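You operate a simulated robot arm through the tools that you are given. There is no shell and no other tool. Be economical: measure what you need, move in short steps, check, and stop when the job is done.

Carry out the task below with a simulated two-armed robot. There is one attempt and no reset: what you move stays moved.

## Task
Open the table drawer, fetch the shaft stub that says "7" from the top of the steel table and set it inside, then shut the drawer. Open the green drawer, fetch the roller from the long bench and set it in the inside of the green drawer, then shut the drawer. Open the tools drawer, fetch the steel cone and set it in the inside of the tools drawer and shut the drawer again. Pull the upper drawer of the blue cabinet open. The order is free. Set down upright: shaft stub.

It is judged by the outcome, as a careful person would: the job done as asked, and still so three seconds after it is handed in. It fails if anything else is knocked over, pushed out of place, dropped, spilled or broken.

## Robot
Two 7-joint arms with two-finger parallel grippers on one trunk, on a base that drives. Base frame: it is fixed to the floor where the robot stands at the start and does not move with it; the origin is under the middle of the robot, x ahead of it, y to its left, z up. Units: cm, degrees, N and s.
The left shoulder is at the start at [5, 15.8, 100.8], the right one opposite. With the tool pointing down near the work surface each hand reaches from about 22 to 66 cm from the robot's upright axis, wherever it stands, measured 20 degrees to its own side. Places, roughly: drawer [80, -10, 70]; green drawer [-490, 30, 70]; inside of the green drawer [-500, 30, 70]; inside of the tools drawer [90, 140, 60]; roller (8x8x3 cm) [-500, 30, 90]; shaft stub [50, 75, 75]; steel cone (7x7x6 cm) [-400, 150, 80]; table drawer [60, -10, 70]; tools drawer [90, 140, 60]; upper drawer of the blue cabinet [10, -570, 120]. Payload 3.91 kg a hand.
The TCP of each hand is the grasp point between the finger pads, 3 cm short of the fingertips. In the tool frame z runs along the fingers and y along their closing line. The gripper opens to 11 cm. The fingers are 2 cm wide and 1 cm thick; the gripper's body (4.8 by 11.2 cm) begins 5.5 cm behind the TCP.
Orientation is that of the tool frame in the base frame, as a unit quaternion [x, y, z, w]. With the fingers straight down and closing along the base's y, the tool's x points along the base's -x, its y along +y and its z along -z.

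## Interface
- The arms move only by the tool drive_tool. It takes "left_plan", "right_plan" or both (then of equal length, played together; a hand with none holds still); each is a list of rows, each an object (a shift or turn left out is 0, a gripper value left out holds the last) with "translation": the shift along the tool's x, y, z in units of 500 mm (1.0 is 500 mm), a list of three; "angular": the turn, a rotation vector about the tool's x, y, z in units of 45 degrees (1.0 is 45 degrees), a list of three; "grip": the finger opening in cm, from 0 to 11. In form: [{"translation": [tx, ty, tz], "angular": [ax, ay, az], "grip": grip}, ...]. A call has 1 to 8 rows; each row is the pose to reach, as a shift and turn from the pose commanded when the call began, along the tool's axes at that moment. A call with a number of a shift or a turn outside -1 to 1 is refused whole. A row lasts 0.2 s, in which the tool goes at most 5 cm and 8.6 degrees; a call with a longer step from one row to the next is refused whole, and so is a gripper value outside its range. Where a pose cannot be reached the arm comes as near as it can. A force on the tool above 40 N (or 10 N above the force at the start of the call, whichever is more), or a blocked arm, ends the call early, and 0.2 s more pass. Each finger travels about 15.3 cm/s and halts on what it meets, pressing with about 27 N; the grip force reading is that of the motor and also rises with nothing between the fingers. The clock runs only during rows and for 0.2 s after the last one: add rows that repeat a pose to give the fingers time. The reply holds the time, the measured pose of the TCP, the force on the tool along the base axes, the opening and the grip force, in the units named above and with some noise, with the torque about the TCP (base axes, N m) and any sound that the robot's microphone picked up.
- Cameras (640 x 400 px; columns grow to the right, rows downward): "scene" is now at [12.99, 1.4, 116.42]; the picture's right is [0.16, -0.99, 0.00], its down [-0.41, -0.07, -0.91] and it looks along [0.90, 0.15, -0.41] (base axes); focal length 214 px, centre (320, 200). "left" rides on the left gripper at [7.2, -1.7, -10.3] in its tool frame; the picture's right is [0.23, 0.97, 0.00], its down [-0.76, 0.18, -0.62] and it looks along [-0.61, 0.14, 0.78] (tool axes); focal length 222 px, centre (320, 200). "right" rides on the right gripper at [7.2, 1.7, -10.3] in its tool frame; the picture's right is [-0.23, 0.97, 0.00], its down [-0.76, -0.18, -0.62] and it looks along [-0.61, -0.14, 0.78] (tool axes); focal length 222 px, centre (320, 200). There is no depth. A picture from a camera that has moved, and an enlarged one, comes with that camera's place and axes in the base frame and with its lens.
- capture(camera): a new picture of that camera. The clock stands still meanwhile.
- slide_trunk(by): slides the trunk up (or, below 0, down) by that many cm; the arms and the scene camera ride with it, the base frame stays. It gives what a move gives, with no picture.
- drive_base(legs): drives the robot by 1 to 6 legs, each [ahead, turn to the left] in cm and degrees, along the robot's own axes; the way and the turn of a leg run together, so that a leg with both is an arc; at most 150 cm and 180 degrees a leg. The arms and the cameras ride along, it lands a little off, and it stops where it bumps. It gives what a move gives.
- turn_head(pan, tilt): turns the head with the scene camera to pan (to the left, within 80 degrees either way) and tilt (down, from -29 to 69), counted from straight ahead of the robot. It gives what a move gives.
- zoom(camera, box): a new picture of the part [left, top, right, bottom] of that camera's present view, enlarged. The clock stands still meanwhile.
- sign_off(): hands the job in; it is judged then, once.

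Work in short steps. Places have to be worked out from the pictures, the camera data and where the tool is seen: move nearer, look again, correct. Check each grasp and each placing, and mend what went wrong. You have 196 turns and 172 pictures in all, those below and enlarged ones among them. Open the grippers and draw the arms clear of the work before you hand the job in, unless the task says otherwise; then end with one line.

The tools are called as a command line: name --argument value ..., lists and objects as JSON in quotes. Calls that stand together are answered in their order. drive_tool: Moves the arms, as the interface text tells. Its arguments: {"type":"object","properties":{"left_plan":{"type":"array","items":{"type":"object","properties":{"translation":{"type":"array","items":{"type":"number"}},"angular":{"type":"array","items":{"type":"number"}},"grip":{"type":"number"}}}},"right_plan":{"type":"array","items":{"type":"object","properties":{"translation":{"type":"array","items":{"type":"number"}},"angular":{"type":"array","items":{"type":"number"}},"grip":{"type":"number"}}}}},"required":[]} The other tools are called the same way: slide_trunk (by) slides the trunk up or down; drive_base (legs) drives the base; turn_head (pan, tilt) turns the head that bears the scene camera; capture (camera) takes a picture; zoom (camera, box) takes an enlarged picture of a part of a camera's view; sign_off () hands the job in.

At the start:

```text
time_s: 0.0
left_tcp_pos: [41.48, 38.92, 102.78]
left_orientation: [0.001, 1.0, 0.0, 0.0]
left_ft_force: [-0.2, 0.5, 0.2]
left_ft_torque: [0.0, 0.02, -0.01]
left_opening: 11.0
left_grasp_force: 0.1
right_tcp_pos: [33.98, 2.99, 115.74]
right_orientation: [0.0, 1.0, 0.0, 0.0]
right_ft_force: [1.1, -1.1, -0.4]
right_ft_torque: [-0.03, 0.05, -0.03]
right_opening: 10.99
right_grasp_force: 0.2
trunk travel left (down, up): [-25.0, 23.2]
robot x, y, heading: [-0.21, 0.22, -0.1]
head pan, tilt: [9.4, 24.2]
```

scene: 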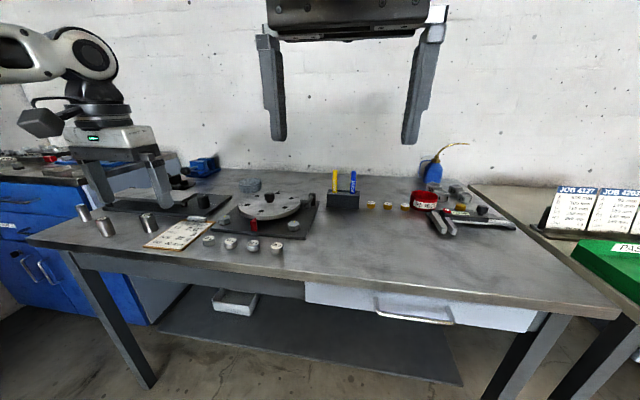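
right: 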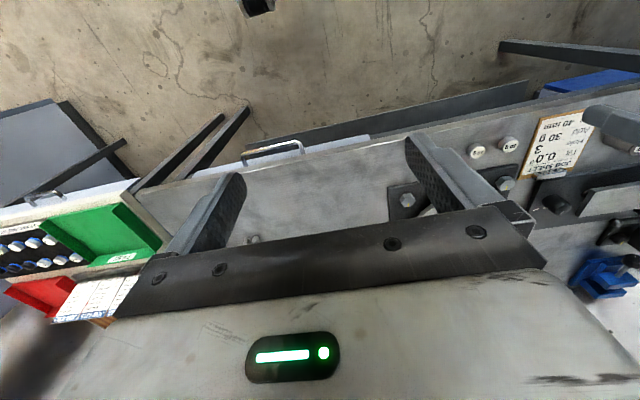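
left: 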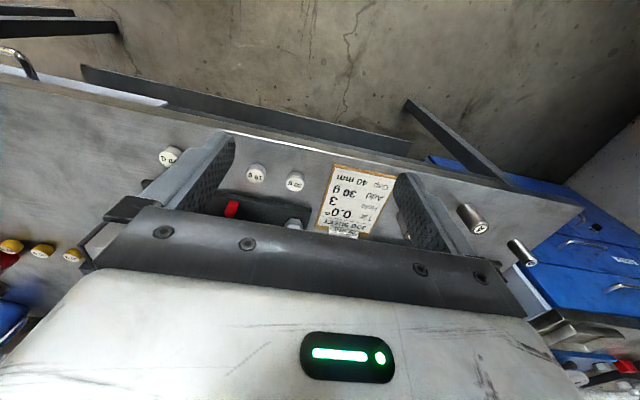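

The table, its drawer handle and a few shaft stubs at the left of the table are visible. I zoom to find the stub marked "7" and the drawer.

zoom --camera "scene" --box '[60, 170, 220, 270]'

zoom --camera "scene" --box '[300, 250, 560, 400]'

zoom --camera "left" --box '[440, 180, 600, 280]'

```text
4.00 times, centred on (140, 220) of scene
camera zoom: at [12.99, 1.4, 116.42], right [0.16, -0.99, 0.0], down [-0.41, -0.07, -0.91], along [0.9, 0.15, -0.41], focal length 858 px, centre (1040, 120)
```

zoom: 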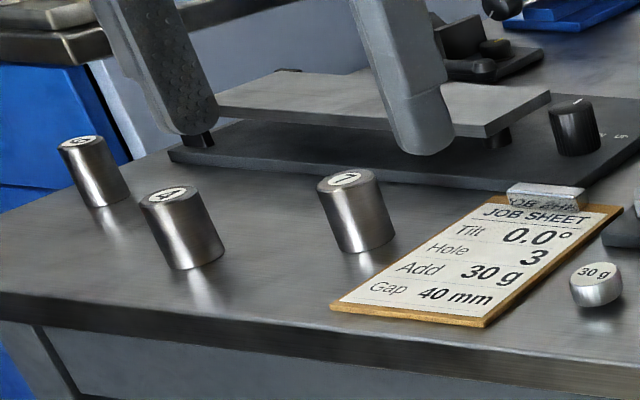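

```text
2.46 times, centred on (430, 325) of scene
camera zoom: at [12.99, 1.4, 116.42], right [0.16, -0.99, 0.0], down [-0.41, -0.07, -0.91], along [0.9, 0.15, -0.41], focal length 528 px, centre (49, -108)
```

zoom: 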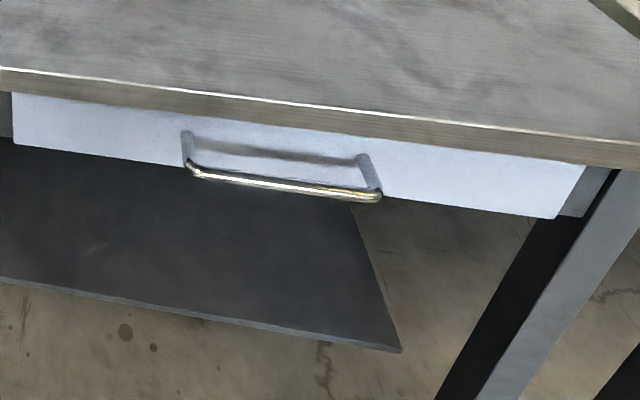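

```text
4.00 times, centred on (520, 230) of left
camera zoom: at [34.34, 37.12, 113.17], right [-0.23, 0.97, 0.0], down [0.76, 0.18, 0.62], along [0.61, 0.14, -0.78], focal length 888 px, centre (-480, 80)
```

zoom: 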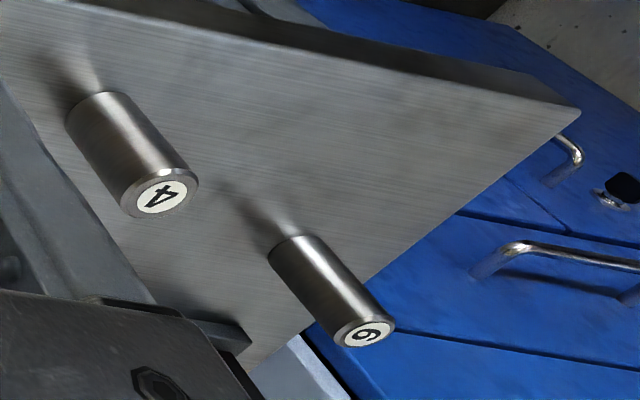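

The "7" stub is the one next to the job sheet, at about [59, 60], with the table top near z 81. I drive about 40 cm to the left, keeping the heading, to bring it into the left hand's reach.

drive_base --legs '[[0, 90], [42, 0], [0, -90]]'

turn_head --pan 15 --tilt 35

capture --camera "scene"

capture --camera "left"

```text
time_s: 10.2
left_tcp_pos: [41.63, 81.32, 102.84]
left_orientation: [-0.002, 1.0, 0.001, 0.0]
left_ft_force: [-0.3, -0.2, -0.7]
left_ft_torque: [0.05, 0.02, 0.03]
left_opening: 11.0
left_grasp_force: 0.1
right_tcp_pos: [34.29, 45.27, 115.89]
right_orientation: [-0.001, 1.0, 0.0, 0.0]
right_ft_force: [-0.4, 1.6, 0.9]
right_ft_torque: [-0.03, -0.02, -0.01]
right_opening: 10.98
right_grasp_force: 0.1
trunk travel left (down, up): [-25.0, 23.2]
robot x, y, heading: [0.32, 42.2, 0.3]
head pan, tilt: [9.4, 24.2]
```

```text
time_s: 10.9
left_tcp_pos: [41.72, 81.24, 102.81]
left_orientation: [-0.002, 1.0, 0.0, -0.001]
left_ft_force: [0.4, 0.5, 0.5]
left_ft_torque: [0.0, 0.01, 0.01]
left_opening: 10.99
left_grasp_force: 0.0
right_tcp_pos: [34.15, 45.23, 115.75]
right_orientation: [-0.002, 1.0, 0.0, 0.0]
right_ft_force: [0.2, -0.3, -0.8]
right_ft_torque: [0.01, 0.03, 0.01]
right_opening: 10.99
right_grasp_force: 0.1
trunk travel left (down, up): [-25.0, 23.2]
robot x, y, heading: [0.42, 42.27, 0.3]
head pan, tilt: [15.0, 35.0]
```

```text
165 pictures are left
camera scene: at [12.54, 44.45, 114.73], right [0.26, -0.97, 0.0], down [-0.55, -0.15, -0.82], along [0.79, 0.21, -0.57], focal length 214 px, centre (320, 200)
```

scene: 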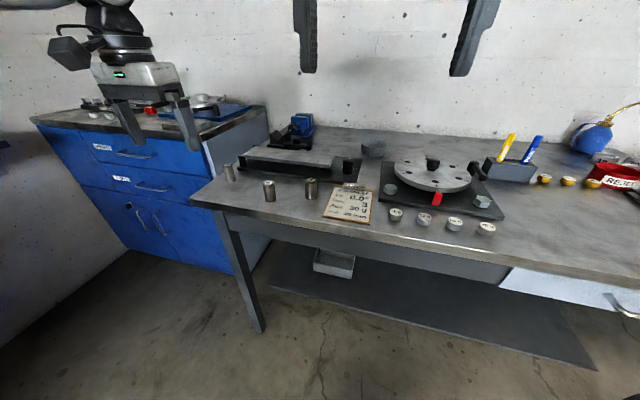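

```text
164 pictures are left
camera left: at [34.38, 79.48, 113.17], right [-0.23, 0.97, 0.0], down [0.76, 0.18, 0.62], along [0.61, 0.14, -0.78], focal length 222 px, centre (320, 200)
```

left: 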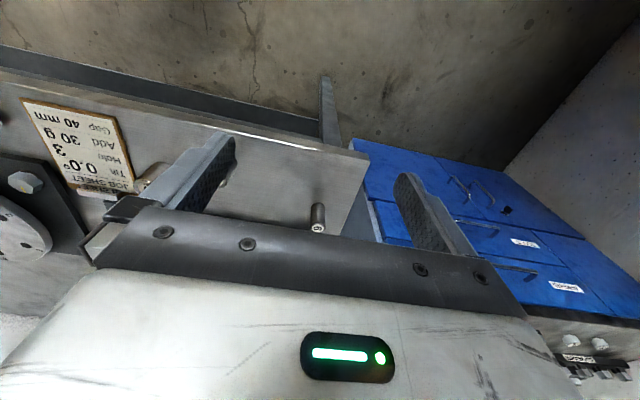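

Triangulating gives the "7" stub at about [58.4, 59.2], with its top at z 87.5 and the table at 81.7. I move the left hand above it with a smaller opening.

drive_tool --left_plan '[{"translation": [-0.056, -0.073, 0.02], "grip": 6.2}, {"translation": [-0.111, -0.147, 0.04]}, {"translation": [-0.167, -0.22, 0.06]}, {"translation": [-0.223, -0.293, 0.08]}, {"translation": [-0.278, -0.367, 0.1]}, {"translation": [-0.334, -0.44, 0.12]}, {"translation": [-0.334, -0.44, 0.12]}]'

capture --camera "left"

zoom --camera "scene" --box '[220, 120, 420, 245]'

```text
time_s: 12.5
left_tcp_pos: [52.55, 63.08, 95.82]
left_orientation: [-0.003, 1.0, 0.0, 0.001]
left_ft_force: [0.4, 0.4, 0.1]
left_ft_torque: [0.0, 0.02, -0.02]
left_opening: 6.2
left_grasp_force: 0.2
left hand out of reach, approached as far as the arm can: row 5, 6, 7
right_tcp_pos: [34.05, 45.21, 115.89]
right_orientation: [-0.002, 1.0, -0.001, -0.001]
right_ft_force: [-0.5, -0.2, 0.0]
right_ft_torque: [0.01, 0.0, -0.03]
right_opening: 10.99
right_grasp_force: 0.0
trunk travel left (down, up): [-25.0, 23.2]
robot x, y, heading: [0.21, 42.24, 0.1]
head pan, tilt: [15.0, 35.0]
```

```text
163 pictures are left
camera left: at [45.42, 61.36, 106.2], right [-0.23, 0.97, 0.0], down [0.76, 0.18, 0.62], along [0.61, 0.14, -0.78], focal length 222 px, centre (320, 200)
```

left: 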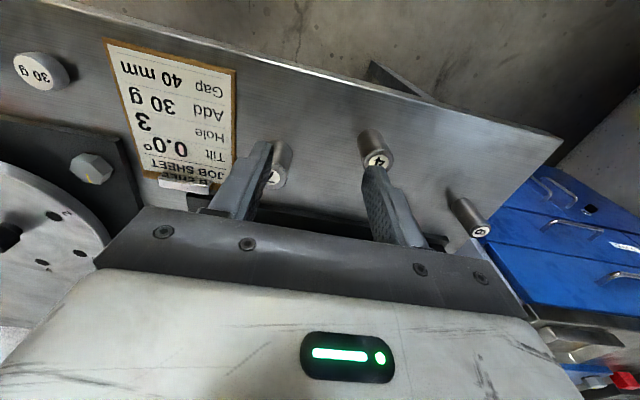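

```text
3.20 times, centred on (320, 182) of scene
camera zoom: at [12.54, 44.45, 114.73], right [0.26, -0.96, 0.0], down [-0.55, -0.15, -0.82], along [0.79, 0.21, -0.57], focal length 686 px, centre (320, 256)
```

zoom: 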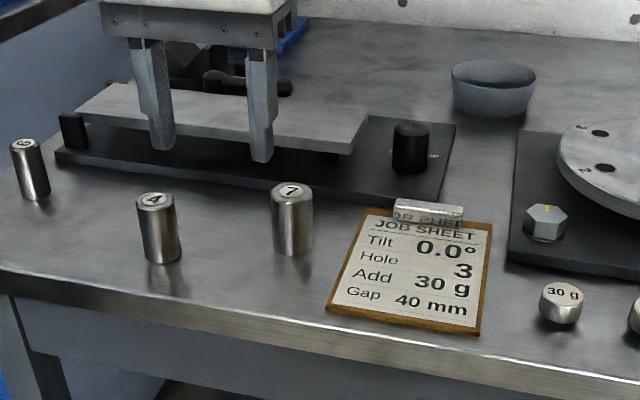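

The hand stops short because it is out of reach, and the zoom confirms "7" at about [58.6, 59.2]. I drive 9 cm nearer.

drive_base --legs '[[9, 0]]'

```text
time_s: 13.7
left_tcp_pos: [61.6, 63.06, 95.88]
left_orientation: [-0.002, 1.0, -0.001, 0.001]
left_ft_force: [0.2, -0.2, 0.1]
left_ft_torque: [0.01, 0.04, 0.04]
left_opening: 6.2
left_grasp_force: 0.0
right_tcp_pos: [43.25, 45.51, 115.87]
right_orientation: [-0.002, 1.0, 0.0, 0.0]
right_ft_force: [-0.8, -0.1, -0.6]
right_ft_torque: [-0.01, 0.04, -0.01]
right_opening: 11.0
right_grasp_force: 0.0
trunk travel left (down, up): [-25.0, 23.2]
robot x, y, heading: [9.4, 42.26, 0.3]
head pan, tilt: [15.0, 35.0]
```

Now I shift to directly above the stub.

drive_tool --left_plan '[{"translation": [0.06, -0.078, 0]}, {"translation": [0.06, -0.078, 0]}]'

capture --camera "left"

zoom --camera "scene" --box '[220, 100, 420, 225]'

```text
time_s: 14.2
left_tcp_pos: [58.66, 59.34, 95.8]
left_orientation: [-0.002, 1.0, -0.001, 0.002]
left_ft_force: [0.3, 0.4, 0.0]
left_ft_torque: [-0.01, 0.01, 0.01]
left_opening: 6.22
left_grasp_force: 0.0
right_tcp_pos: [43.08, 45.35, 115.77]
right_orientation: [-0.002, 1.0, 0.0, 0.0]
right_ft_force: [-0.5, -0.1, 0.0]
right_ft_torque: [0.01, -0.01, 0.01]
right_opening: 10.99
right_grasp_force: 0.0
trunk travel left (down, up): [-25.0, 23.2]
robot x, y, heading: [8.97, 42.1, 0.1]
head pan, tilt: [15.0, 35.0]
```

```text
161 pictures are left
camera left: at [51.31, 57.58, 106.24], right [-0.23, 0.97, 0.0], down [0.76, 0.18, 0.63], along [0.61, 0.14, -0.78], focal length 222 px, centre (320, 200)
```

left: 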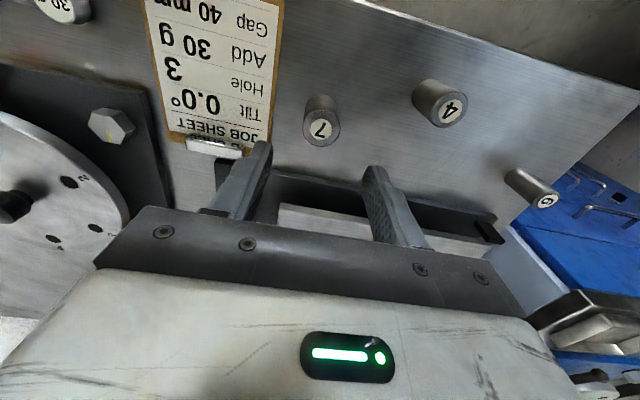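

```text
3.20 times, centred on (320, 162) of scene
camera zoom: at [21.54, 44.48, 114.73], right [0.26, -0.96, 0.0], down [-0.55, -0.15, -0.82], along [0.79, 0.21, -0.57], focal length 686 px, centre (320, 320)
```

zoom: 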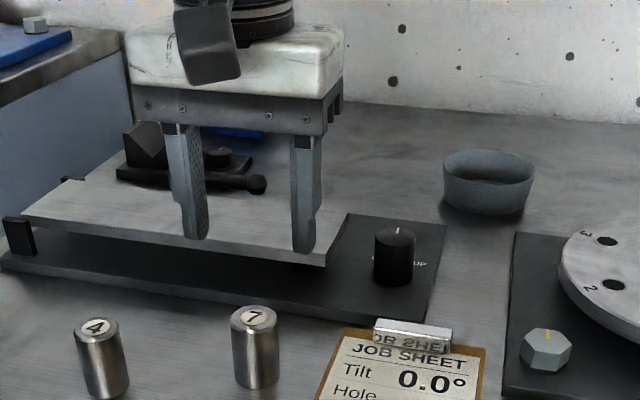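

Both views agree that the hand is centred over the "7". I descend to z 86 and close.

drive_tool --left_plan '[{"translation": [0.004, 0, 0.065]}, {"translation": [0.004, 0, 0.13]}, {"translation": [0.004, 0, 0.196]}, {"translation": [0.004, 0, 0.196]}, {"translation": [0.004, 0, 0.196], "grip": 0}, {"translation": [0.004, 0, 0.196], "grip": 0}]'

capture --camera "left"

```text
time_s: 15.7
left_tcp_pos: [58.28, 59.47, 86.2]
left_orientation: [-0.002, 1.0, -0.002, 0.002]
left_ft_force: [0.2, 0.5, -0.3]
left_ft_torque: [0.08, -0.02, 0.01]
left_opening: 3.38
left_grasp_force: 27.0
right_tcp_pos: [43.08, 45.4, 115.78]
right_orientation: [-0.001, 1.0, 0.0, 0.0]
right_ft_force: [0.6, -0.4, -0.3]
right_ft_torque: [-0.01, 0.0, -0.01]
right_opening: 11.0
right_grasp_force: 0.1
trunk travel left (down, up): [-25.0, 23.2]
robot x, y, heading: [9.47, 42.05, 0.0]
head pan, tilt: [15.0, 35.0]
```

```text
159 pictures are left
camera left: at [51.11, 57.64, 96.51], right [-0.23, 0.97, 0.0], down [0.76, 0.18, 0.63], along [0.61, 0.14, -0.78], focal length 222 px, centre (320, 200)
```

left: 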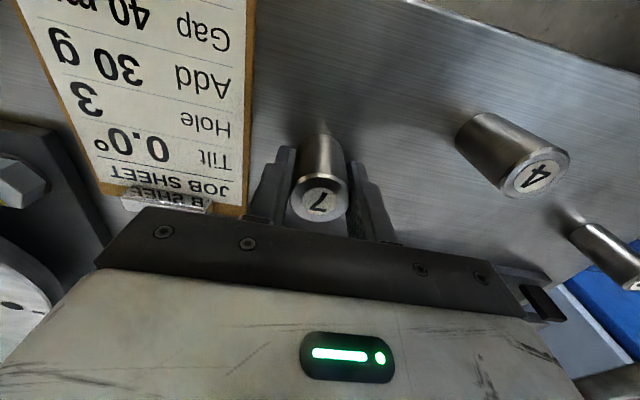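

The stub is gripped at 3.4 cm. I lift it straight up, then draw it back.

drive_tool --left_plan '[{"translation": [0, 0, -0.1]}, {"translation": [0, 0, -0.2]}, {"translation": [0, 0, -0.3]}, {"translation": [0.08, 0, -0.34]}, {"translation": [0.16, 0, -0.36]}, {"translation": [0.24, 0, -0.36]}, {"translation": [0.24, 0, -0.36]}]'

drive_base --legs '[[-35, 0], [0, -90], [38, 0], [0, 90]]'

turn_head --pan -5 --tilt 30

capture --camera "scene"

```text
time_s: 17.2
left_tcp_pos: [46.3, 59.32, 104.14]
left_orientation: [-0.003, 1.0, -0.001, 0.001]
left_ft_force: [0.9, -0.4, -4.1]
left_ft_torque: [0.01, -0.03, -0.02]
left_opening: 3.33
left_grasp_force: 27.2
left hand out of reach, approached as far as the arm can: row 3
right_tcp_pos: [43.27, 45.39, 115.72]
right_orientation: [-0.002, 1.0, -0.001, 0.0]
right_ft_force: [0.0, 0.3, 0.0]
right_ft_torque: [0.01, -0.02, -0.02]
right_opening: 10.99
right_grasp_force: 0.0
trunk travel left (down, up): [-25.0, 23.2]
robot x, y, heading: [8.77, 42.2, 0.1]
head pan, tilt: [15.0, 35.0]
```

```text
time_s: 29.2
left_tcp_pos: [11.71, 20.78, 104.07]
left_orientation: [0.0, 1.0, 0.0, 0.001]
left_ft_force: [0.5, 0.4, -4.8]
left_ft_torque: [0.0, 0.04, 0.01]
left_opening: 3.37
left_grasp_force: 26.8
right_tcp_pos: [8.51, 6.94, 115.8]
right_orientation: [0.0, 1.0, 0.0, 0.0]
right_ft_force: [0.5, -1.0, 0.0]
right_ft_torque: [0.04, 0.02, -0.04]
right_opening: 11.0
right_grasp_force: 0.0
trunk travel left (down, up): [-25.0, 23.2]
robot x, y, heading: [-25.61, 4.08, 0.0]
head pan, tilt: [15.0, 35.0]
```

```text
time_s: 30.0
left_tcp_pos: [11.7, 20.88, 104.04]
left_orientation: [0.0, 1.0, 0.0, 0.001]
left_ft_force: [0.0, 0.3, -3.7]
left_ft_torque: [0.03, 0.03, 0.01]
left_opening: 3.41
left_grasp_force: 26.8
right_tcp_pos: [8.47, 6.86, 115.85]
right_orientation: [0.0, 1.0, 0.0, 0.0]
right_ft_force: [0.4, -0.4, -0.6]
right_ft_torque: [-0.02, 0.01, 0.0]
right_opening: 10.97
right_grasp_force: 0.1
trunk travel left (down, up): [-25.0, 23.2]
robot x, y, heading: [-25.47, 3.86, -0.2]
head pan, tilt: [-5.0, 30.0]
```

```text
158 pictures are left
camera scene: at [-12.6, 3.08, 115.5], right [-0.09, -1.0, 0.0], down [-0.5, 0.04, -0.87], along [0.86, -0.08, -0.5], focal length 214 px, centre (320, 200)
```

scene: 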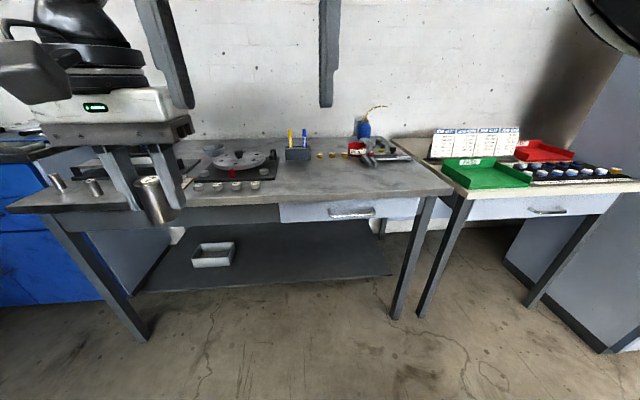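

The robot is now behind the drawer with the stub in hand. I zoom on the handle to triangulate it.

zoom --camera "scene" --box '[270, 180, 430, 280]'

```text
4.00 times, centred on (350, 230) of scene
camera zoom: at [-12.6, 3.08, 115.5], right [-0.09, -1.0, 0.0], down [-0.5, 0.04, -0.87], along [0.86, -0.08, -0.5], focal length 858 px, centre (200, 80)
```

zoom: 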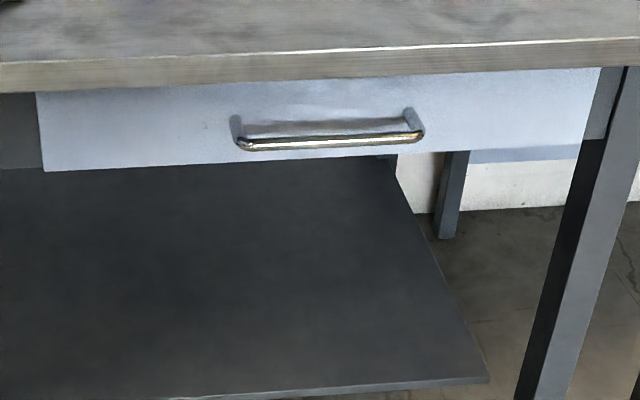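

The two viewpoints put the handle bar at x 44.8, z 75.8, y -5.4 to -20.9. I move the right hand down and to the right while turning it to point forward with the fingers closing vertically.

drive_tool --right_plan '[{"translation": [-0.02, -0.08, 0.04]}, {"translation": [-0.05, -0.15, 0.09], "angular": [-0.105, -0.105, 0.105]}, {"translation": [-0.09, -0.21, 0.14], "angular": [-0.21, -0.21, 0.21]}, {"translation": [-0.13, -0.27, 0.2], "angular": [-0.315, -0.315, 0.315]}, {"translation": [-0.17, -0.33, 0.26], "angular": [-0.42, -0.42, 0.42]}, {"translation": [-0.21, -0.38, 0.31], "angular": [-0.525, -0.525, 0.525]}, {"translation": [-0.24, -0.42, 0.36], "angular": [-0.63, -0.63, 0.63]}, {"translation": [-0.24, -0.44, 0.36], "angular": [-0.735, -0.735, 0.735]}]'

```text
time_s: 31.8
left_tcp_pos: [11.8, 20.88, 104.18]
left_orientation: [0.0, 1.0, 0.0, 0.0]
left_ft_force: [-0.4, -1.1, -3.6]
left_ft_torque: [0.03, 0.01, 0.01]
left_opening: 3.36
left_grasp_force: 26.7
right_tcp_pos: [20.69, -15.18, 97.74]
right_orientation: [0.277, 0.877, 0.277, 0.278]
right_ft_force: [0.4, 0.2, -0.8]
right_ft_torque: [0.01, 0.02, 0.03]
right_opening: 10.99
right_grasp_force: 0.0
trunk travel left (down, up): [-25.0, 23.2]
robot x, y, heading: [-25.36, 4.13, -0.2]
head pan, tilt: [-5.0, 30.0]
```

The turn works, so I finish it.

drive_tool --right_plan '[{"angular": [-0.1, -0.1, 0.1], "grip": 6}, {"angular": [-0.2, -0.2, 0.2]}, {"angular": [-0.3, -0.3, 0.3]}, {"angular": [-0.4, -0.4, 0.4]}, {"angular": [-0.5, -0.5, 0.5]}, {"angular": [-0.6, -0.6, 0.6]}, {"angular": [-0.7, -0.7, 0.7]}, {"angular": [-0.804, -0.804, 0.804]}]'

capture --camera "right"

```text
time_s: 33.6
left_tcp_pos: [11.73, 20.88, 104.09]
left_orientation: [0.0, 1.0, -0.001, 0.001]
left_ft_force: [-0.3, 0.3, -3.6]
left_ft_torque: [-0.03, 0.01, 0.01]
left_opening: 3.35
left_grasp_force: 27.7
right_tcp_pos: [20.16, -16.86, 100.48]
right_orientation: [0.438, 0.574, 0.509, 0.469]
right_ft_force: [-0.6, 0.5, -0.3]
right_ft_torque: [-0.04, 0.02, 0.01]
right_opening: 6.02
right_grasp_force: 0.1
right hand out of reach, approached as far as the arm can: row 6, 7, 8
trunk travel left (down, up): [-25.0, 23.2]
robot x, y, heading: [-25.48, 4.2, 0.1]
head pan, tilt: [-5.0, 30.0]
```

```text
156 pictures are left
camera right: at [8.67, -11.37, 101.73], right [0.07, -0.13, 0.99], down [-0.48, -0.87, -0.08], along [0.87, -0.47, -0.12], focal length 222 px, centre (320, 200)
```

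right: 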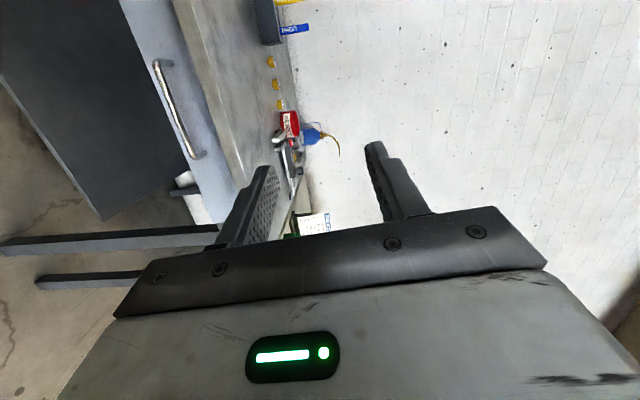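

Nearly there; the arm is cramped near the body. I move forward and down toward the handle and fix the remaining yaw.

drive_tool --right_plan '[{"translation": [0.009, -0.058, 0.067]}, {"translation": [0.018, -0.117, 0.134], "angular": [0, -0.056, 0]}, {"translation": [0.027, -0.175, 0.2], "angular": [0, -0.112, 0]}, {"translation": [0.036, -0.234, 0.268], "angular": [0, -0.168, 0]}, {"translation": [0.045, -0.293, 0.337], "angular": [0, -0.224, 0]}, {"translation": [0.045, -0.293, 0.337], "angular": [0, -0.224, 0]}]'

capture --camera "right"

```text
time_s: 34.6
left_tcp_pos: [11.67, 20.86, 104.05]
left_orientation: [0.0, 1.0, -0.001, 0.0]
left_ft_force: [0.0, 0.9, -4.4]
left_ft_torque: [-0.01, 0.0, 0.03]
left_opening: 3.37
left_grasp_force: 26.5
right_tcp_pos: [31.16, -22.59, 88.58]
right_orientation: [0.419, 0.582, 0.404, 0.568]
right_ft_force: [-0.4, 1.0, 0.5]
right_ft_torque: [0.02, 0.01, 0.02]
right_opening: 6.0
right_grasp_force: 0.0
right hand out of reach, approached as far as the arm can: row 1, 2, 3, 4
trunk travel left (down, up): [-25.0, 23.2]
robot x, y, heading: [-25.03, 4.06, -0.1]
head pan, tilt: [-5.0, 30.0]
stopped in row 4 (right hand): the arm was blocked; the commanded pose is now the measured one
```

```text
155 pictures are left
camera right: at [20.77, -15.15, 88.1], right [0.03, 0.1, 0.99], down [-0.63, -0.77, 0.09], along [0.78, -0.63, 0.04], focal length 222 px, centre (320, 200)
```

right: 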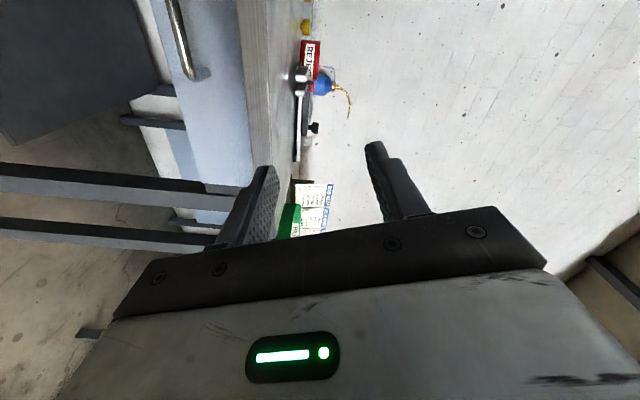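

The wrist was near a limit during that path. I try continuing toward the handle with the roll corrected.

drive_tool --right_plan '[{"translation": [0.058, -0.025, 0.035], "angular": [0, 0, 0.1]}, {"translation": [0.116, -0.05, 0.07], "angular": [0, 0, 0.2]}, {"translation": [0.175, -0.075, 0.105], "angular": [0, 0, 0.3]}, {"translation": [0.233, -0.098, 0.14], "angular": [0, 0, 0.42]}, {"translation": [0.233, -0.098, 0.14], "angular": [0, 0, 0.42]}]'

turn_head --pan -20 --tilt 35

capture --camera "scene"

```text
time_s: 35.2
left_tcp_pos: [11.75, 20.85, 103.96]
left_orientation: [0.0, 1.0, 0.0, 0.0]
left_ft_force: [-0.5, -0.8, -3.7]
left_ft_torque: [0.02, -0.02, -0.02]
left_opening: 3.38
left_grasp_force: 26.7
right_tcp_pos: [33.96, -23.78, 85.04]
right_orientation: [0.431, 0.572, 0.385, 0.582]
right_ft_force: [0.6, -0.3, 0.3]
right_ft_torque: [0.02, -0.01, -0.04]
right_opening: 6.0
right_grasp_force: 0.1
trunk travel left (down, up): [-25.0, 23.2]
robot x, y, heading: [-25.39, 4.04, -0.0]
head pan, tilt: [-5.0, 30.0]
stopped in row 3 (right hand): the arm was blocked; the commanded pose is now the measured one
```

```text
time_s: 36.0
left_tcp_pos: [11.78, 20.82, 103.98]
left_orientation: [0.0, 1.0, 0.0, 0.001]
left_ft_force: [0.9, -0.2, -3.8]
left_ft_torque: [0.03, 0.01, -0.01]
left_opening: 3.34
left_grasp_force: 26.4
right_tcp_pos: [33.96, -23.83, 85.2]
right_orientation: [0.432, 0.572, 0.385, 0.582]
right_ft_force: [-0.1, -0.1, 0.7]
right_ft_torque: [0.0, -0.05, 0.0]
right_opening: 6.0
right_grasp_force: 0.1
trunk travel left (down, up): [-25.0, 23.2]
robot x, y, heading: [-25.7, 4.08, 0.3]
head pan, tilt: [-20.0, 35.0]
```

```text
154 pictures are left
camera scene: at [-13.34, 0.84, 114.72], right [-0.34, -0.94, 0.0], down [-0.54, 0.2, -0.82], along [0.77, -0.28, -0.57], focal length 214 px, centre (320, 200)
```

scene: 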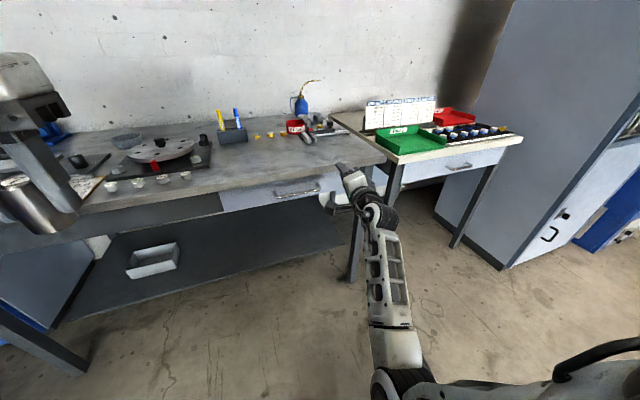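

The arm blocks when moving left across itself. I test going straight down and forward from here to see whether the handle height is reachable on this side.

drive_tool --right_plan '[{"translation": [0.021, -0.056, 0.022]}, {"translation": [0.042, -0.111, 0.043]}, {"translation": [0.063, -0.167, 0.065]}, {"translation": [0.063, -0.167, 0.065]}]'

```text
time_s: 37.0
left_tcp_pos: [11.76, 20.86, 104.07]
left_orientation: [0.0, 1.0, 0.0, 0.001]
left_ft_force: [0.3, 0.0, -3.6]
left_ft_torque: [-0.02, 0.03, -0.01]
left_opening: 3.39
left_grasp_force: 27.2
right_tcp_pos: [36.97, -23.61, 75.82]
right_orientation: [0.432, 0.573, 0.385, 0.581]
right_ft_force: [-0.7, 0.9, 0.6]
right_ft_torque: [0.0, -0.01, 0.01]
right_opening: 5.99
right_grasp_force: 0.0
trunk travel left (down, up): [-25.0, 23.2]
robot x, y, heading: [-25.57, 3.99, 0.1]
head pan, tilt: [-20.0, 35.0]
```

That works: the height is right. Now I try the roll correction and a move to the left.

drive_tool --right_plan '[{"angular": [0, 0, 0.14]}, {"angular": [0, 0, 0.28]}, {"angular": [0, 0, 0.42]}, {"angular": [0, 0, 0.42]}]'

drive_tool --right_plan '[{"translation": [0.09, 0, 0]}, {"translation": [0.18, 0, 0]}, {"translation": [0.18, 0, 0]}]'

```text
time_s: 38.0
left_tcp_pos: [11.8, 20.8, 104.14]
left_orientation: [0.0, 1.0, 0.0, 0.0]
left_ft_force: [0.6, 0.3, -3.6]
left_ft_torque: [0.0, 0.03, 0.0]
left_opening: 3.37
left_grasp_force: 26.9
right_tcp_pos: [37.0, -23.77, 75.94]
right_orientation: [0.52, 0.494, 0.475, 0.51]
right_ft_force: [-0.9, 0.4, 0.1]
right_ft_torque: [0.03, 0.01, 0.01]
right_opening: 6.02
right_grasp_force: 0.1
trunk travel left (down, up): [-25.0, 23.2]
robot x, y, heading: [-25.93, 3.98, -0.3]
head pan, tilt: [-20.0, 35.0]
```

```text
time_s: 38.7
left_tcp_pos: [11.68, 20.74, 103.98]
left_orientation: [0.0, 1.0, 0.0, 0.0]
left_ft_force: [-0.2, -0.1, -2.9]
left_ft_torque: [-0.02, 0.02, 0.03]
left_opening: 3.37
left_grasp_force: 27.1
right_tcp_pos: [37.58, -21.1, 75.94]
right_orientation: [0.493, 0.515, 0.425, 0.558]
right_ft_force: [0.1, 0.3, 0.0]
right_ft_torque: [-0.02, -0.02, -0.02]
right_opening: 6.01
right_grasp_force: 0.0
trunk travel left (down, up): [-25.0, 23.2]
robot x, y, heading: [-25.6, 3.82, -0.0]
head pan, tilt: [-20.0, 35.0]
stopped in row 3 (right hand): the arm was blocked; the commanded pose is now the measured one
```

The hand cannot reach further left relative to the body, so I shift the robot 9 cm to the left, backing off first to stay clear.

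drive_base --legs '[[-20, 0], [0, 90], [9, 0], [0, -90], [19, 0]]'

capture --camera "right"

capture --camera "scene"

```text
time_s: 49.8
left_tcp_pos: [10.87, 29.99, 104.13]
left_orientation: [-0.001, 1.0, 0.001, 0.001]
left_ft_force: [0.2, -0.3, -3.9]
left_ft_torque: [0.0, -0.01, 0.0]
left_opening: 3.38
left_grasp_force: 27.4
right_tcp_pos: [36.77, -11.84, 75.73]
right_orientation: [0.491, 0.516, 0.426, 0.557]
right_ft_force: [-0.4, 0.5, 0.6]
right_ft_torque: [-0.01, 0.01, 0.02]
right_opening: 6.0
right_grasp_force: 0.1
trunk travel left (down, up): [-25.0, 23.2]
robot x, y, heading: [-26.31, 12.87, -0.1]
head pan, tilt: [-20.0, 35.0]
```

```text
153 pictures are left
camera right: at [27.28, -3.34, 76.43], right [0.01, -0.07, 1.0], down [-0.7, -0.71, -0.05], along [0.71, -0.7, -0.06], focal length 222 px, centre (320, 200)
```

right: 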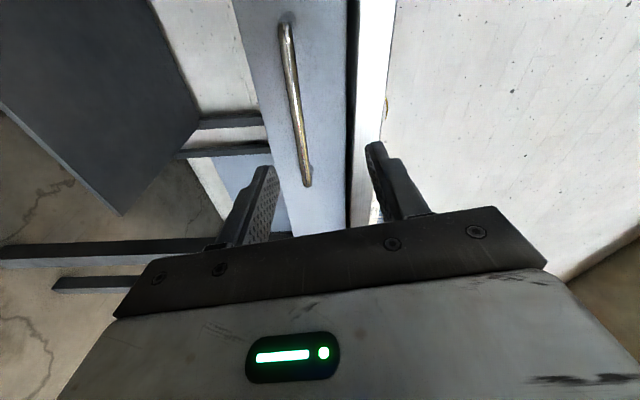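

```text
152 pictures are left
camera scene: at [-14.17, 9.86, 114.72], right [-0.34, -0.94, 0.0], down [-0.54, 0.19, -0.82], along [0.77, -0.28, -0.57], focal length 214 px, centre (320, 200)
```

scene: 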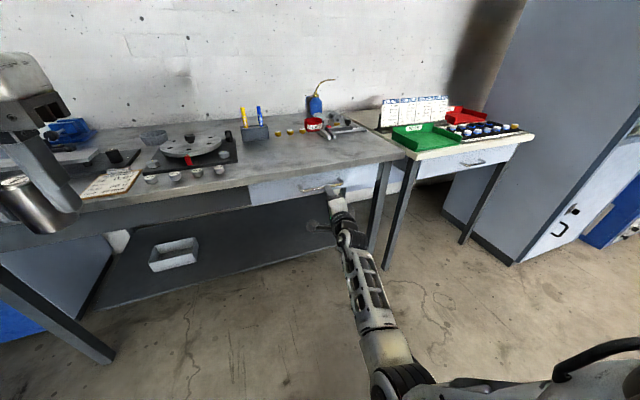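

The bar lies between the fingers in the hand view, perhaps a little lower than my first estimate. I zoom the scene for another check.

zoom --camera "scene" --box '[260, 150, 400, 238]'

zoom --camera "right" --box '[220, 0, 400, 220]'

```text
4.55 times, centred on (330, 194) of scene
camera zoom: at [-14.17, 9.86, 114.72], right [-0.34, -0.94, 0.0], down [-0.54, 0.19, -0.82], along [0.77, -0.28, -0.57], focal length 975 px, centre (274, 227)
```

zoom: 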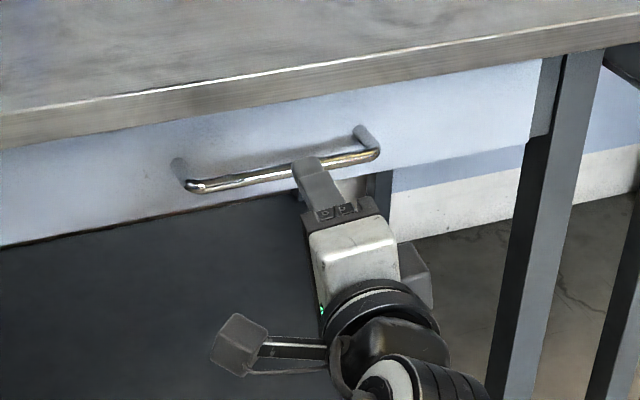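

```text
1.82 times, centred on (310, 110) of right
camera zoom: at [27.28, -3.34, 76.43], right [0.01, -0.07, 1.0], down [-0.7, -0.71, -0.05], along [0.71, -0.7, -0.06], focal length 404 px, centre (338, 364)
```

zoom: 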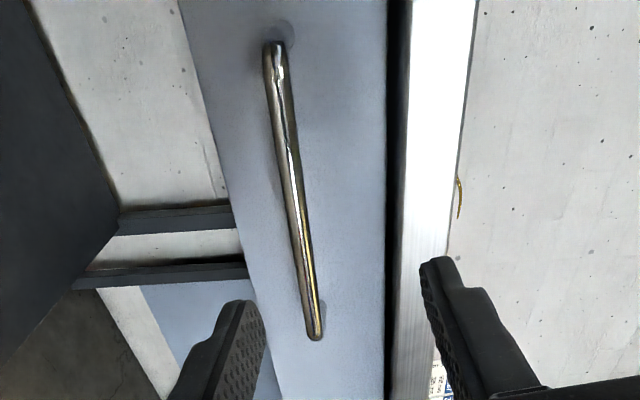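

The hand view and the scene view together put the bar nearer x 48, z 73.6. I advance to x 46 with the hand lowered to that height.

drive_tool --right_plan '[{"translation": [-0.002, -0.038, 0.06]}, {"translation": [-0.004, -0.038, 0.12]}, {"translation": [-0.004, -0.038, 0.187]}, {"translation": [-0.004, -0.038, 0.187]}]'

capture --camera "right"

zoom --camera "scene" --box '[260, 150, 400, 238]'

```text
time_s: 50.8
left_tcp_pos: [10.69, 29.91, 104.12]
left_orientation: [-0.002, 1.0, 0.0, 0.001]
left_ft_force: [0.5, 0.8, -4.2]
left_ft_torque: [0.0, 0.0, 0.02]
left_opening: 3.37
left_grasp_force: 26.9
right_tcp_pos: [46.02, -13.46, 73.86]
right_orientation: [0.491, 0.517, 0.427, 0.557]
right_ft_force: [-0.7, 0.2, 0.0]
right_ft_torque: [0.0, 0.0, 0.01]
right_opening: 6.0
right_grasp_force: 0.1
trunk travel left (down, up): [-25.0, 23.2]
robot x, y, heading: [-26.02, 12.9, 0.2]
head pan, tilt: [-20.0, 35.0]
```

```text
149 pictures are left
camera right: at [36.5, -4.94, 74.49], right [0.01, -0.07, 1.0], down [-0.7, -0.71, -0.05], along [0.71, -0.7, -0.06], focal length 222 px, centre (320, 200)
```

right: 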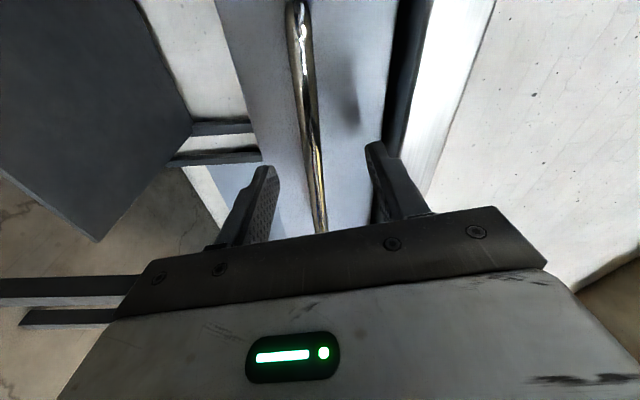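

```text
4.55 times, centred on (330, 194) of scene
camera zoom: at [-14.18, 9.86, 114.72], right [-0.34, -0.94, 0.0], down [-0.54, 0.19, -0.82], along [0.77, -0.28, -0.57], focal length 975 px, centre (274, 227)
```

zoom: 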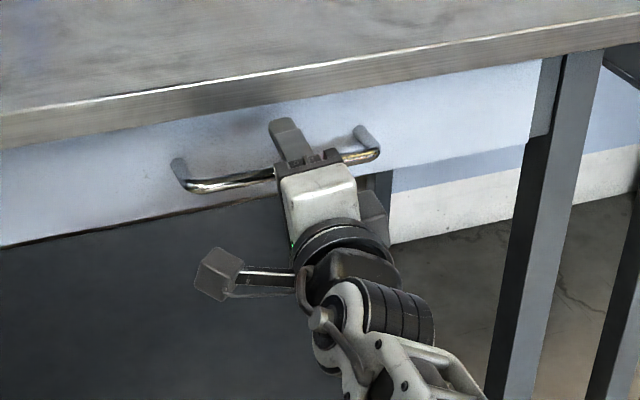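

The bar is between the fingers, so I close on it.

drive_tool --right_plan '[{"grip": 0}, {"grip": 0}, {"grip": 0}]'

capture --camera "right"

```text
time_s: 51.6
left_tcp_pos: [10.8, 29.86, 103.92]
left_orientation: [-0.001, 1.0, 0.001, 0.0]
left_ft_force: [0.4, -0.8, -3.8]
left_ft_torque: [-0.03, 0.01, 0.01]
left_opening: 3.39
left_grasp_force: 26.5
right_tcp_pos: [45.99, -13.47, 73.57]
right_orientation: [0.493, 0.516, 0.427, 0.555]
right_ft_force: [-1.1, -2.5, -8.3]
right_ft_torque: [1.16, 0.22, -0.4]
right_opening: 1.46
right_grasp_force: 45.1
trunk travel left (down, up): [-25.0, 23.2]
robot x, y, heading: [-26.19, 13.01, 0.3]
head pan, tilt: [-20.0, 35.0]
```

```text
147 pictures are left
camera right: at [36.46, -4.98, 74.25], right [0.01, -0.08, 1.0], down [-0.7, -0.71, -0.05], along [0.71, -0.7, -0.06], focal length 222 px, centre (320, 200)
```

right: 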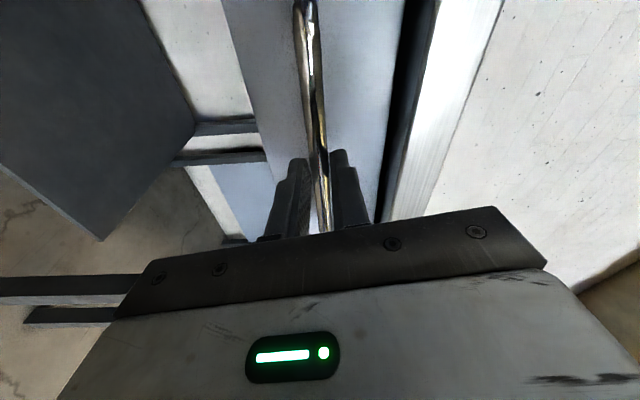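

The handle is gripped at 1.46 cm. I pull the drawer by driving the base back 12 cm first.

drive_base --legs '[[-12, 0]]'

capture --camera "scene"

```text
time_s: 52.9
left_tcp_pos: [-1.04, 29.84, 104.03]
left_orientation: [-0.001, 1.0, 0.0, 0.0]
left_ft_force: [0.0, 0.4, -3.5]
left_ft_torque: [-0.01, 0.05, -0.01]
left_opening: 3.36
left_grasp_force: 26.9
right_tcp_pos: [34.02, -13.56, 73.51]
right_orientation: [0.492, 0.518, 0.426, 0.555]
right_ft_force: [-1.2, -5.7, -14.2]
right_ft_torque: [1.06, 0.3, 0.24]
right_opening: 1.46
right_grasp_force: 45.2
trunk travel left (down, up): [-25.0, 23.2]
robot x, y, heading: [-38.11, 12.89, 0.1]
head pan, tilt: [-20.0, 35.0]
```

```text
146 pictures are left
camera scene: at [-25.97, 9.74, 114.69], right [-0.34, -0.94, 0.0], down [-0.54, 0.2, -0.82], along [0.77, -0.28, -0.58], focal length 214 px, centre (320, 200)
```

scene: 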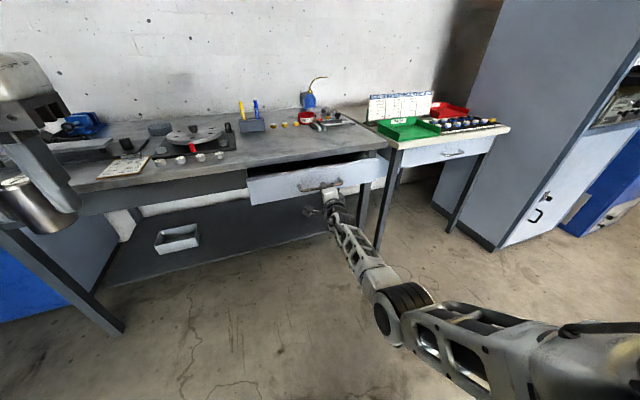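

The drawer follows the hand. I pull another 11 cm.

drive_base --legs '[[-11, 0]]'

capture --camera "scene"

```text
time_s: 54.0
left_tcp_pos: [-12.01, 29.81, 104.08]
left_orientation: [-0.001, 1.0, 0.0, 0.0]
left_ft_force: [-0.3, 0.7, -3.7]
left_ft_torque: [-0.01, 0.04, -0.04]
left_opening: 3.38
left_grasp_force: 26.9
right_tcp_pos: [23.11, -13.41, 73.57]
right_orientation: [0.493, 0.518, 0.424, 0.555]
right_ft_force: [-0.5, -1.9, -5.9]
right_ft_torque: [1.05, 0.15, 0.09]
right_opening: 1.45
right_grasp_force: 45.2
trunk travel left (down, up): [-25.0, 23.2]
robot x, y, heading: [-49.76, 12.97, 0.2]
head pan, tilt: [-20.0, 35.0]
```

```text
145 pictures are left
camera scene: at [-37.03, 9.76, 114.71], right [-0.34, -0.94, 0.0], down [-0.54, 0.2, -0.82], along [0.77, -0.28, -0.57], focal length 214 px, centre (320, 200)
```

scene: 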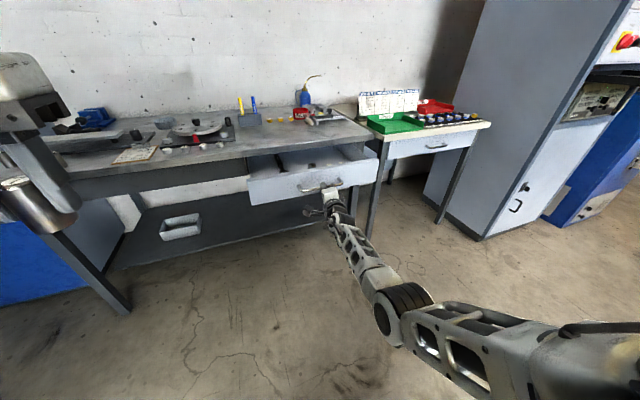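

The drawer is about 23 cm open. I release the handle, back the right hand off, and zoom into the drawer.

drive_tool --right_plan '[{"grip": 6}, {"grip": 6}, {"translation": [0, 0, -0.08]}, {"translation": [0, 0, -0.16]}, {"translation": [0, 0, -0.16]}]'

zoom --camera "scene" --box '[220, 130, 400, 240]'

```text
time_s: 55.2
left_tcp_pos: [-12.11, 29.93, 103.99]
left_orientation: [-0.002, 1.0, 0.0, 0.0]
left_ft_force: [0.5, -0.6, -3.7]
left_ft_torque: [0.01, 0.02, -0.03]
left_opening: 3.36
left_grasp_force: 27.4
right_tcp_pos: [14.91, -12.52, 73.91]
right_orientation: [0.493, 0.518, 0.425, 0.555]
right_ft_force: [-0.6, -0.3, -0.5]
right_ft_torque: [-0.03, 0.02, 0.01]
right_opening: 6.03
right_grasp_force: 0.1
trunk travel left (down, up): [-25.0, 23.2]
robot x, y, heading: [-49.49, 12.86, -0.1]
head pan, tilt: [-20.0, 35.0]
```

```text
3.56 times, centred on (310, 185) of scene
camera zoom: at [-37.09, 9.8, 114.72], right [-0.34, -0.94, 0.0], down [-0.54, 0.19, -0.82], along [0.77, -0.28, -0.57], focal length 763 px, centre (356, 253)
```

zoom: 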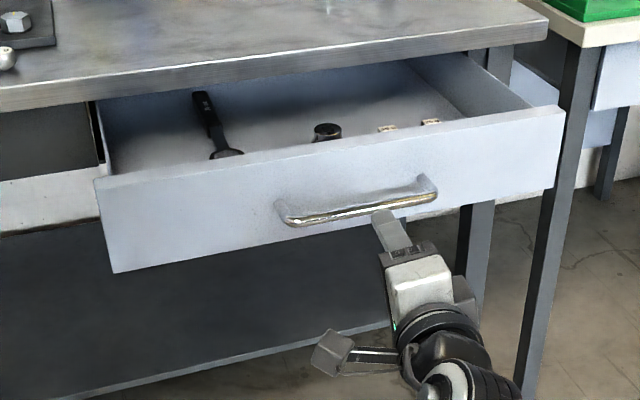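

There is a spanner and some small parts in the drawer. I raise the right hand up and to the right out of the way, then drive forward to look down into it with the left camera.

drive_tool --right_plan '[{"translation": [-0.062, 0.064, -0.009]}, {"translation": [-0.124, 0.128, -0.018]}, {"translation": [-0.186, 0.193, -0.027]}, {"translation": [-0.248, 0.257, -0.036]}, {"translation": [-0.31, 0.321, -0.045]}, {"translation": [-0.372, 0.386, -0.054]}, {"translation": [-0.372, 0.386, -0.054]}]'

drive_base --legs '[[16, 0]]'

turn_head --pan -15 --tilt 40

capture --camera "scene"

```text
time_s: 56.9
left_tcp_pos: [-12.09, 29.84, 103.95]
left_orientation: [-0.002, 1.0, 0.001, 0.0]
left_ft_force: [0.1, -0.1, -4.0]
left_ft_torque: [0.04, 0.0, -0.01]
left_opening: 3.37
left_grasp_force: 26.5
right_tcp_pos: [11.12, -27.79, 95.89]
right_orientation: [0.493, 0.518, 0.426, 0.555]
right_ft_force: [0.8, -0.3, -0.3]
right_ft_torque: [-0.01, 0.0, 0.02]
right_opening: 6.0
right_grasp_force: 0.0
trunk travel left (down, up): [-25.0, 23.2]
robot x, y, heading: [-49.01, 12.67, 0.1]
head pan, tilt: [-20.0, 35.0]
```

```text
time_s: 58.3
left_tcp_pos: [3.57, 29.92, 104.18]
left_orientation: [0.0, 1.0, 0.0, 0.0]
left_ft_force: [0.2, 0.5, -4.0]
left_ft_torque: [0.01, -0.01, -0.02]
left_opening: 3.39
left_grasp_force: 26.6
right_tcp_pos: [27.0, -27.81, 95.79]
right_orientation: [0.493, 0.518, 0.425, 0.555]
right_ft_force: [0.1, 0.7, 0.0]
right_ft_torque: [0.02, 0.01, 0.02]
right_opening: 6.01
right_grasp_force: 0.1
trunk travel left (down, up): [-25.0, 23.2]
robot x, y, heading: [-33.15, 13.03, -0.2]
head pan, tilt: [-20.0, 35.0]
```

```text
time_s: 58.9
left_tcp_pos: [3.7, 29.87, 104.09]
left_orientation: [-0.001, 1.0, 0.0, -0.001]
left_ft_force: [0.5, 0.2, -3.6]
left_ft_torque: [0.03, 0.01, -0.02]
left_opening: 3.38
left_grasp_force: 26.9
right_tcp_pos: [26.91, -27.69, 95.77]
right_orientation: [0.493, 0.518, 0.425, 0.556]
right_ft_force: [-0.6, 0.3, 0.4]
right_ft_torque: [0.02, 0.0, 0.0]
right_opening: 6.0
right_grasp_force: 0.1
trunk travel left (down, up): [-25.0, 23.2]
robot x, y, heading: [-33.89, 12.9, 0.2]
head pan, tilt: [-15.0, 40.0]
```

```text
143 pictures are left
camera scene: at [-21.36, 10.62, 113.97], right [-0.26, -0.97, 0.0], down [-0.62, 0.17, -0.77], along [0.74, -0.2, -0.64], focal length 214 px, centre (320, 200)
```

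scene: 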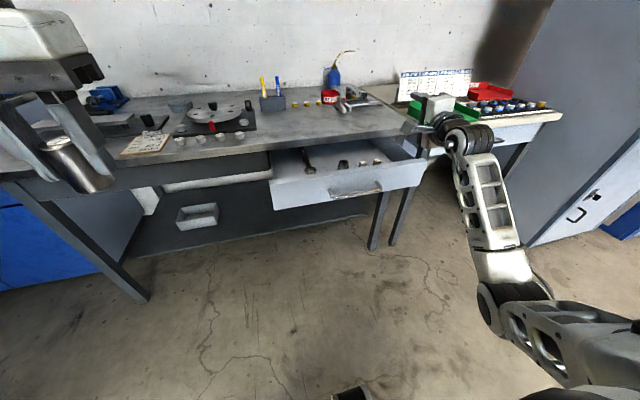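

The visible contents lie towards the back. I move the robot 13 cm right and 11 cm forward so the left hand can reach over the open drawer.

drive_base --legs '[[0, -90], [13, 0], [0, 90], [11, 0]]'

drive_tool --left_plan '[{"translation": [-0.06, -0.07, 0]}, {"translation": [-0.12, -0.14, 0]}, {"translation": [-0.18, -0.2, 0]}, {"translation": [-0.24, -0.26, 0]}, {"translation": [-0.24, -0.26, 0]}]'

capture --camera "left"

capture --camera "scene"

```text
time_s: 68.7
left_tcp_pos: [14.62, 17.3, 104.09]
left_orientation: [-0.005, 1.0, -0.001, 0.0]
left_ft_force: [-0.2, 0.0, -4.0]
left_ft_torque: [-0.01, 0.0, -0.01]
left_opening: 3.38
left_grasp_force: 26.8
right_tcp_pos: [38.24, -40.1, 95.72]
right_orientation: [0.491, 0.519, 0.428, 0.554]
right_ft_force: [-0.2, 0.5, 0.6]
right_ft_torque: [-0.01, -0.03, 0.04]
right_opening: 6.03
right_grasp_force: 0.0
trunk travel left (down, up): [-25.0, 23.2]
robot x, y, heading: [-22.48, 0.04, 0.4]
head pan, tilt: [-15.0, 40.0]
```

```text
time_s: 69.8
left_tcp_pos: [20.61, 14.8, 103.61]
left_orientation: [-0.006, 1.0, 0.0, 0.001]
left_ft_force: [-0.4, 0.0, -3.9]
left_ft_torque: [-0.01, 0.02, 0.0]
left_opening: 3.37
left_grasp_force: 26.7
left hand out of reach, approached as far as the arm can: row 2, 3, 4, 5
right_tcp_pos: [38.31, -40.11, 95.9]
right_orientation: [0.491, 0.519, 0.428, 0.554]
right_ft_force: [-0.1, -0.4, 0.4]
right_ft_torque: [-0.02, -0.01, 0.02]
right_opening: 6.01
right_grasp_force: 0.1
trunk travel left (down, up): [-25.0, 23.2]
robot x, y, heading: [-22.56, 0.26, 0.4]
head pan, tilt: [-15.0, 40.0]
```

```text
142 pictures are left
camera left: at [13.49, 13.05, 113.99], right [-0.24, 0.97, 0.0], down [0.76, 0.19, 0.62], along [0.61, 0.15, -0.78], focal length 222 px, centre (320, 200)
```

left: 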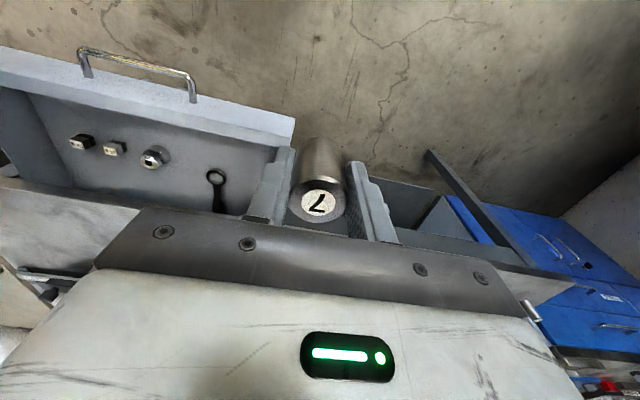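

```text
141 pictures are left
camera scene: at [-10.4, -2.13, 113.97], right [-0.25, -0.97, 0.0], down [-0.62, 0.16, -0.77], along [0.74, -0.19, -0.64], focal length 214 px, centre (320, 200)
```

scene: 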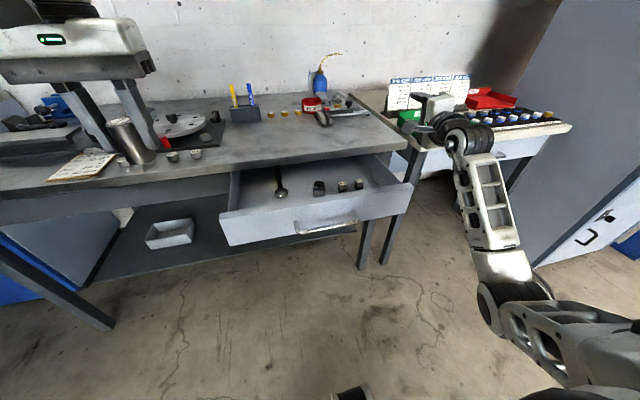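

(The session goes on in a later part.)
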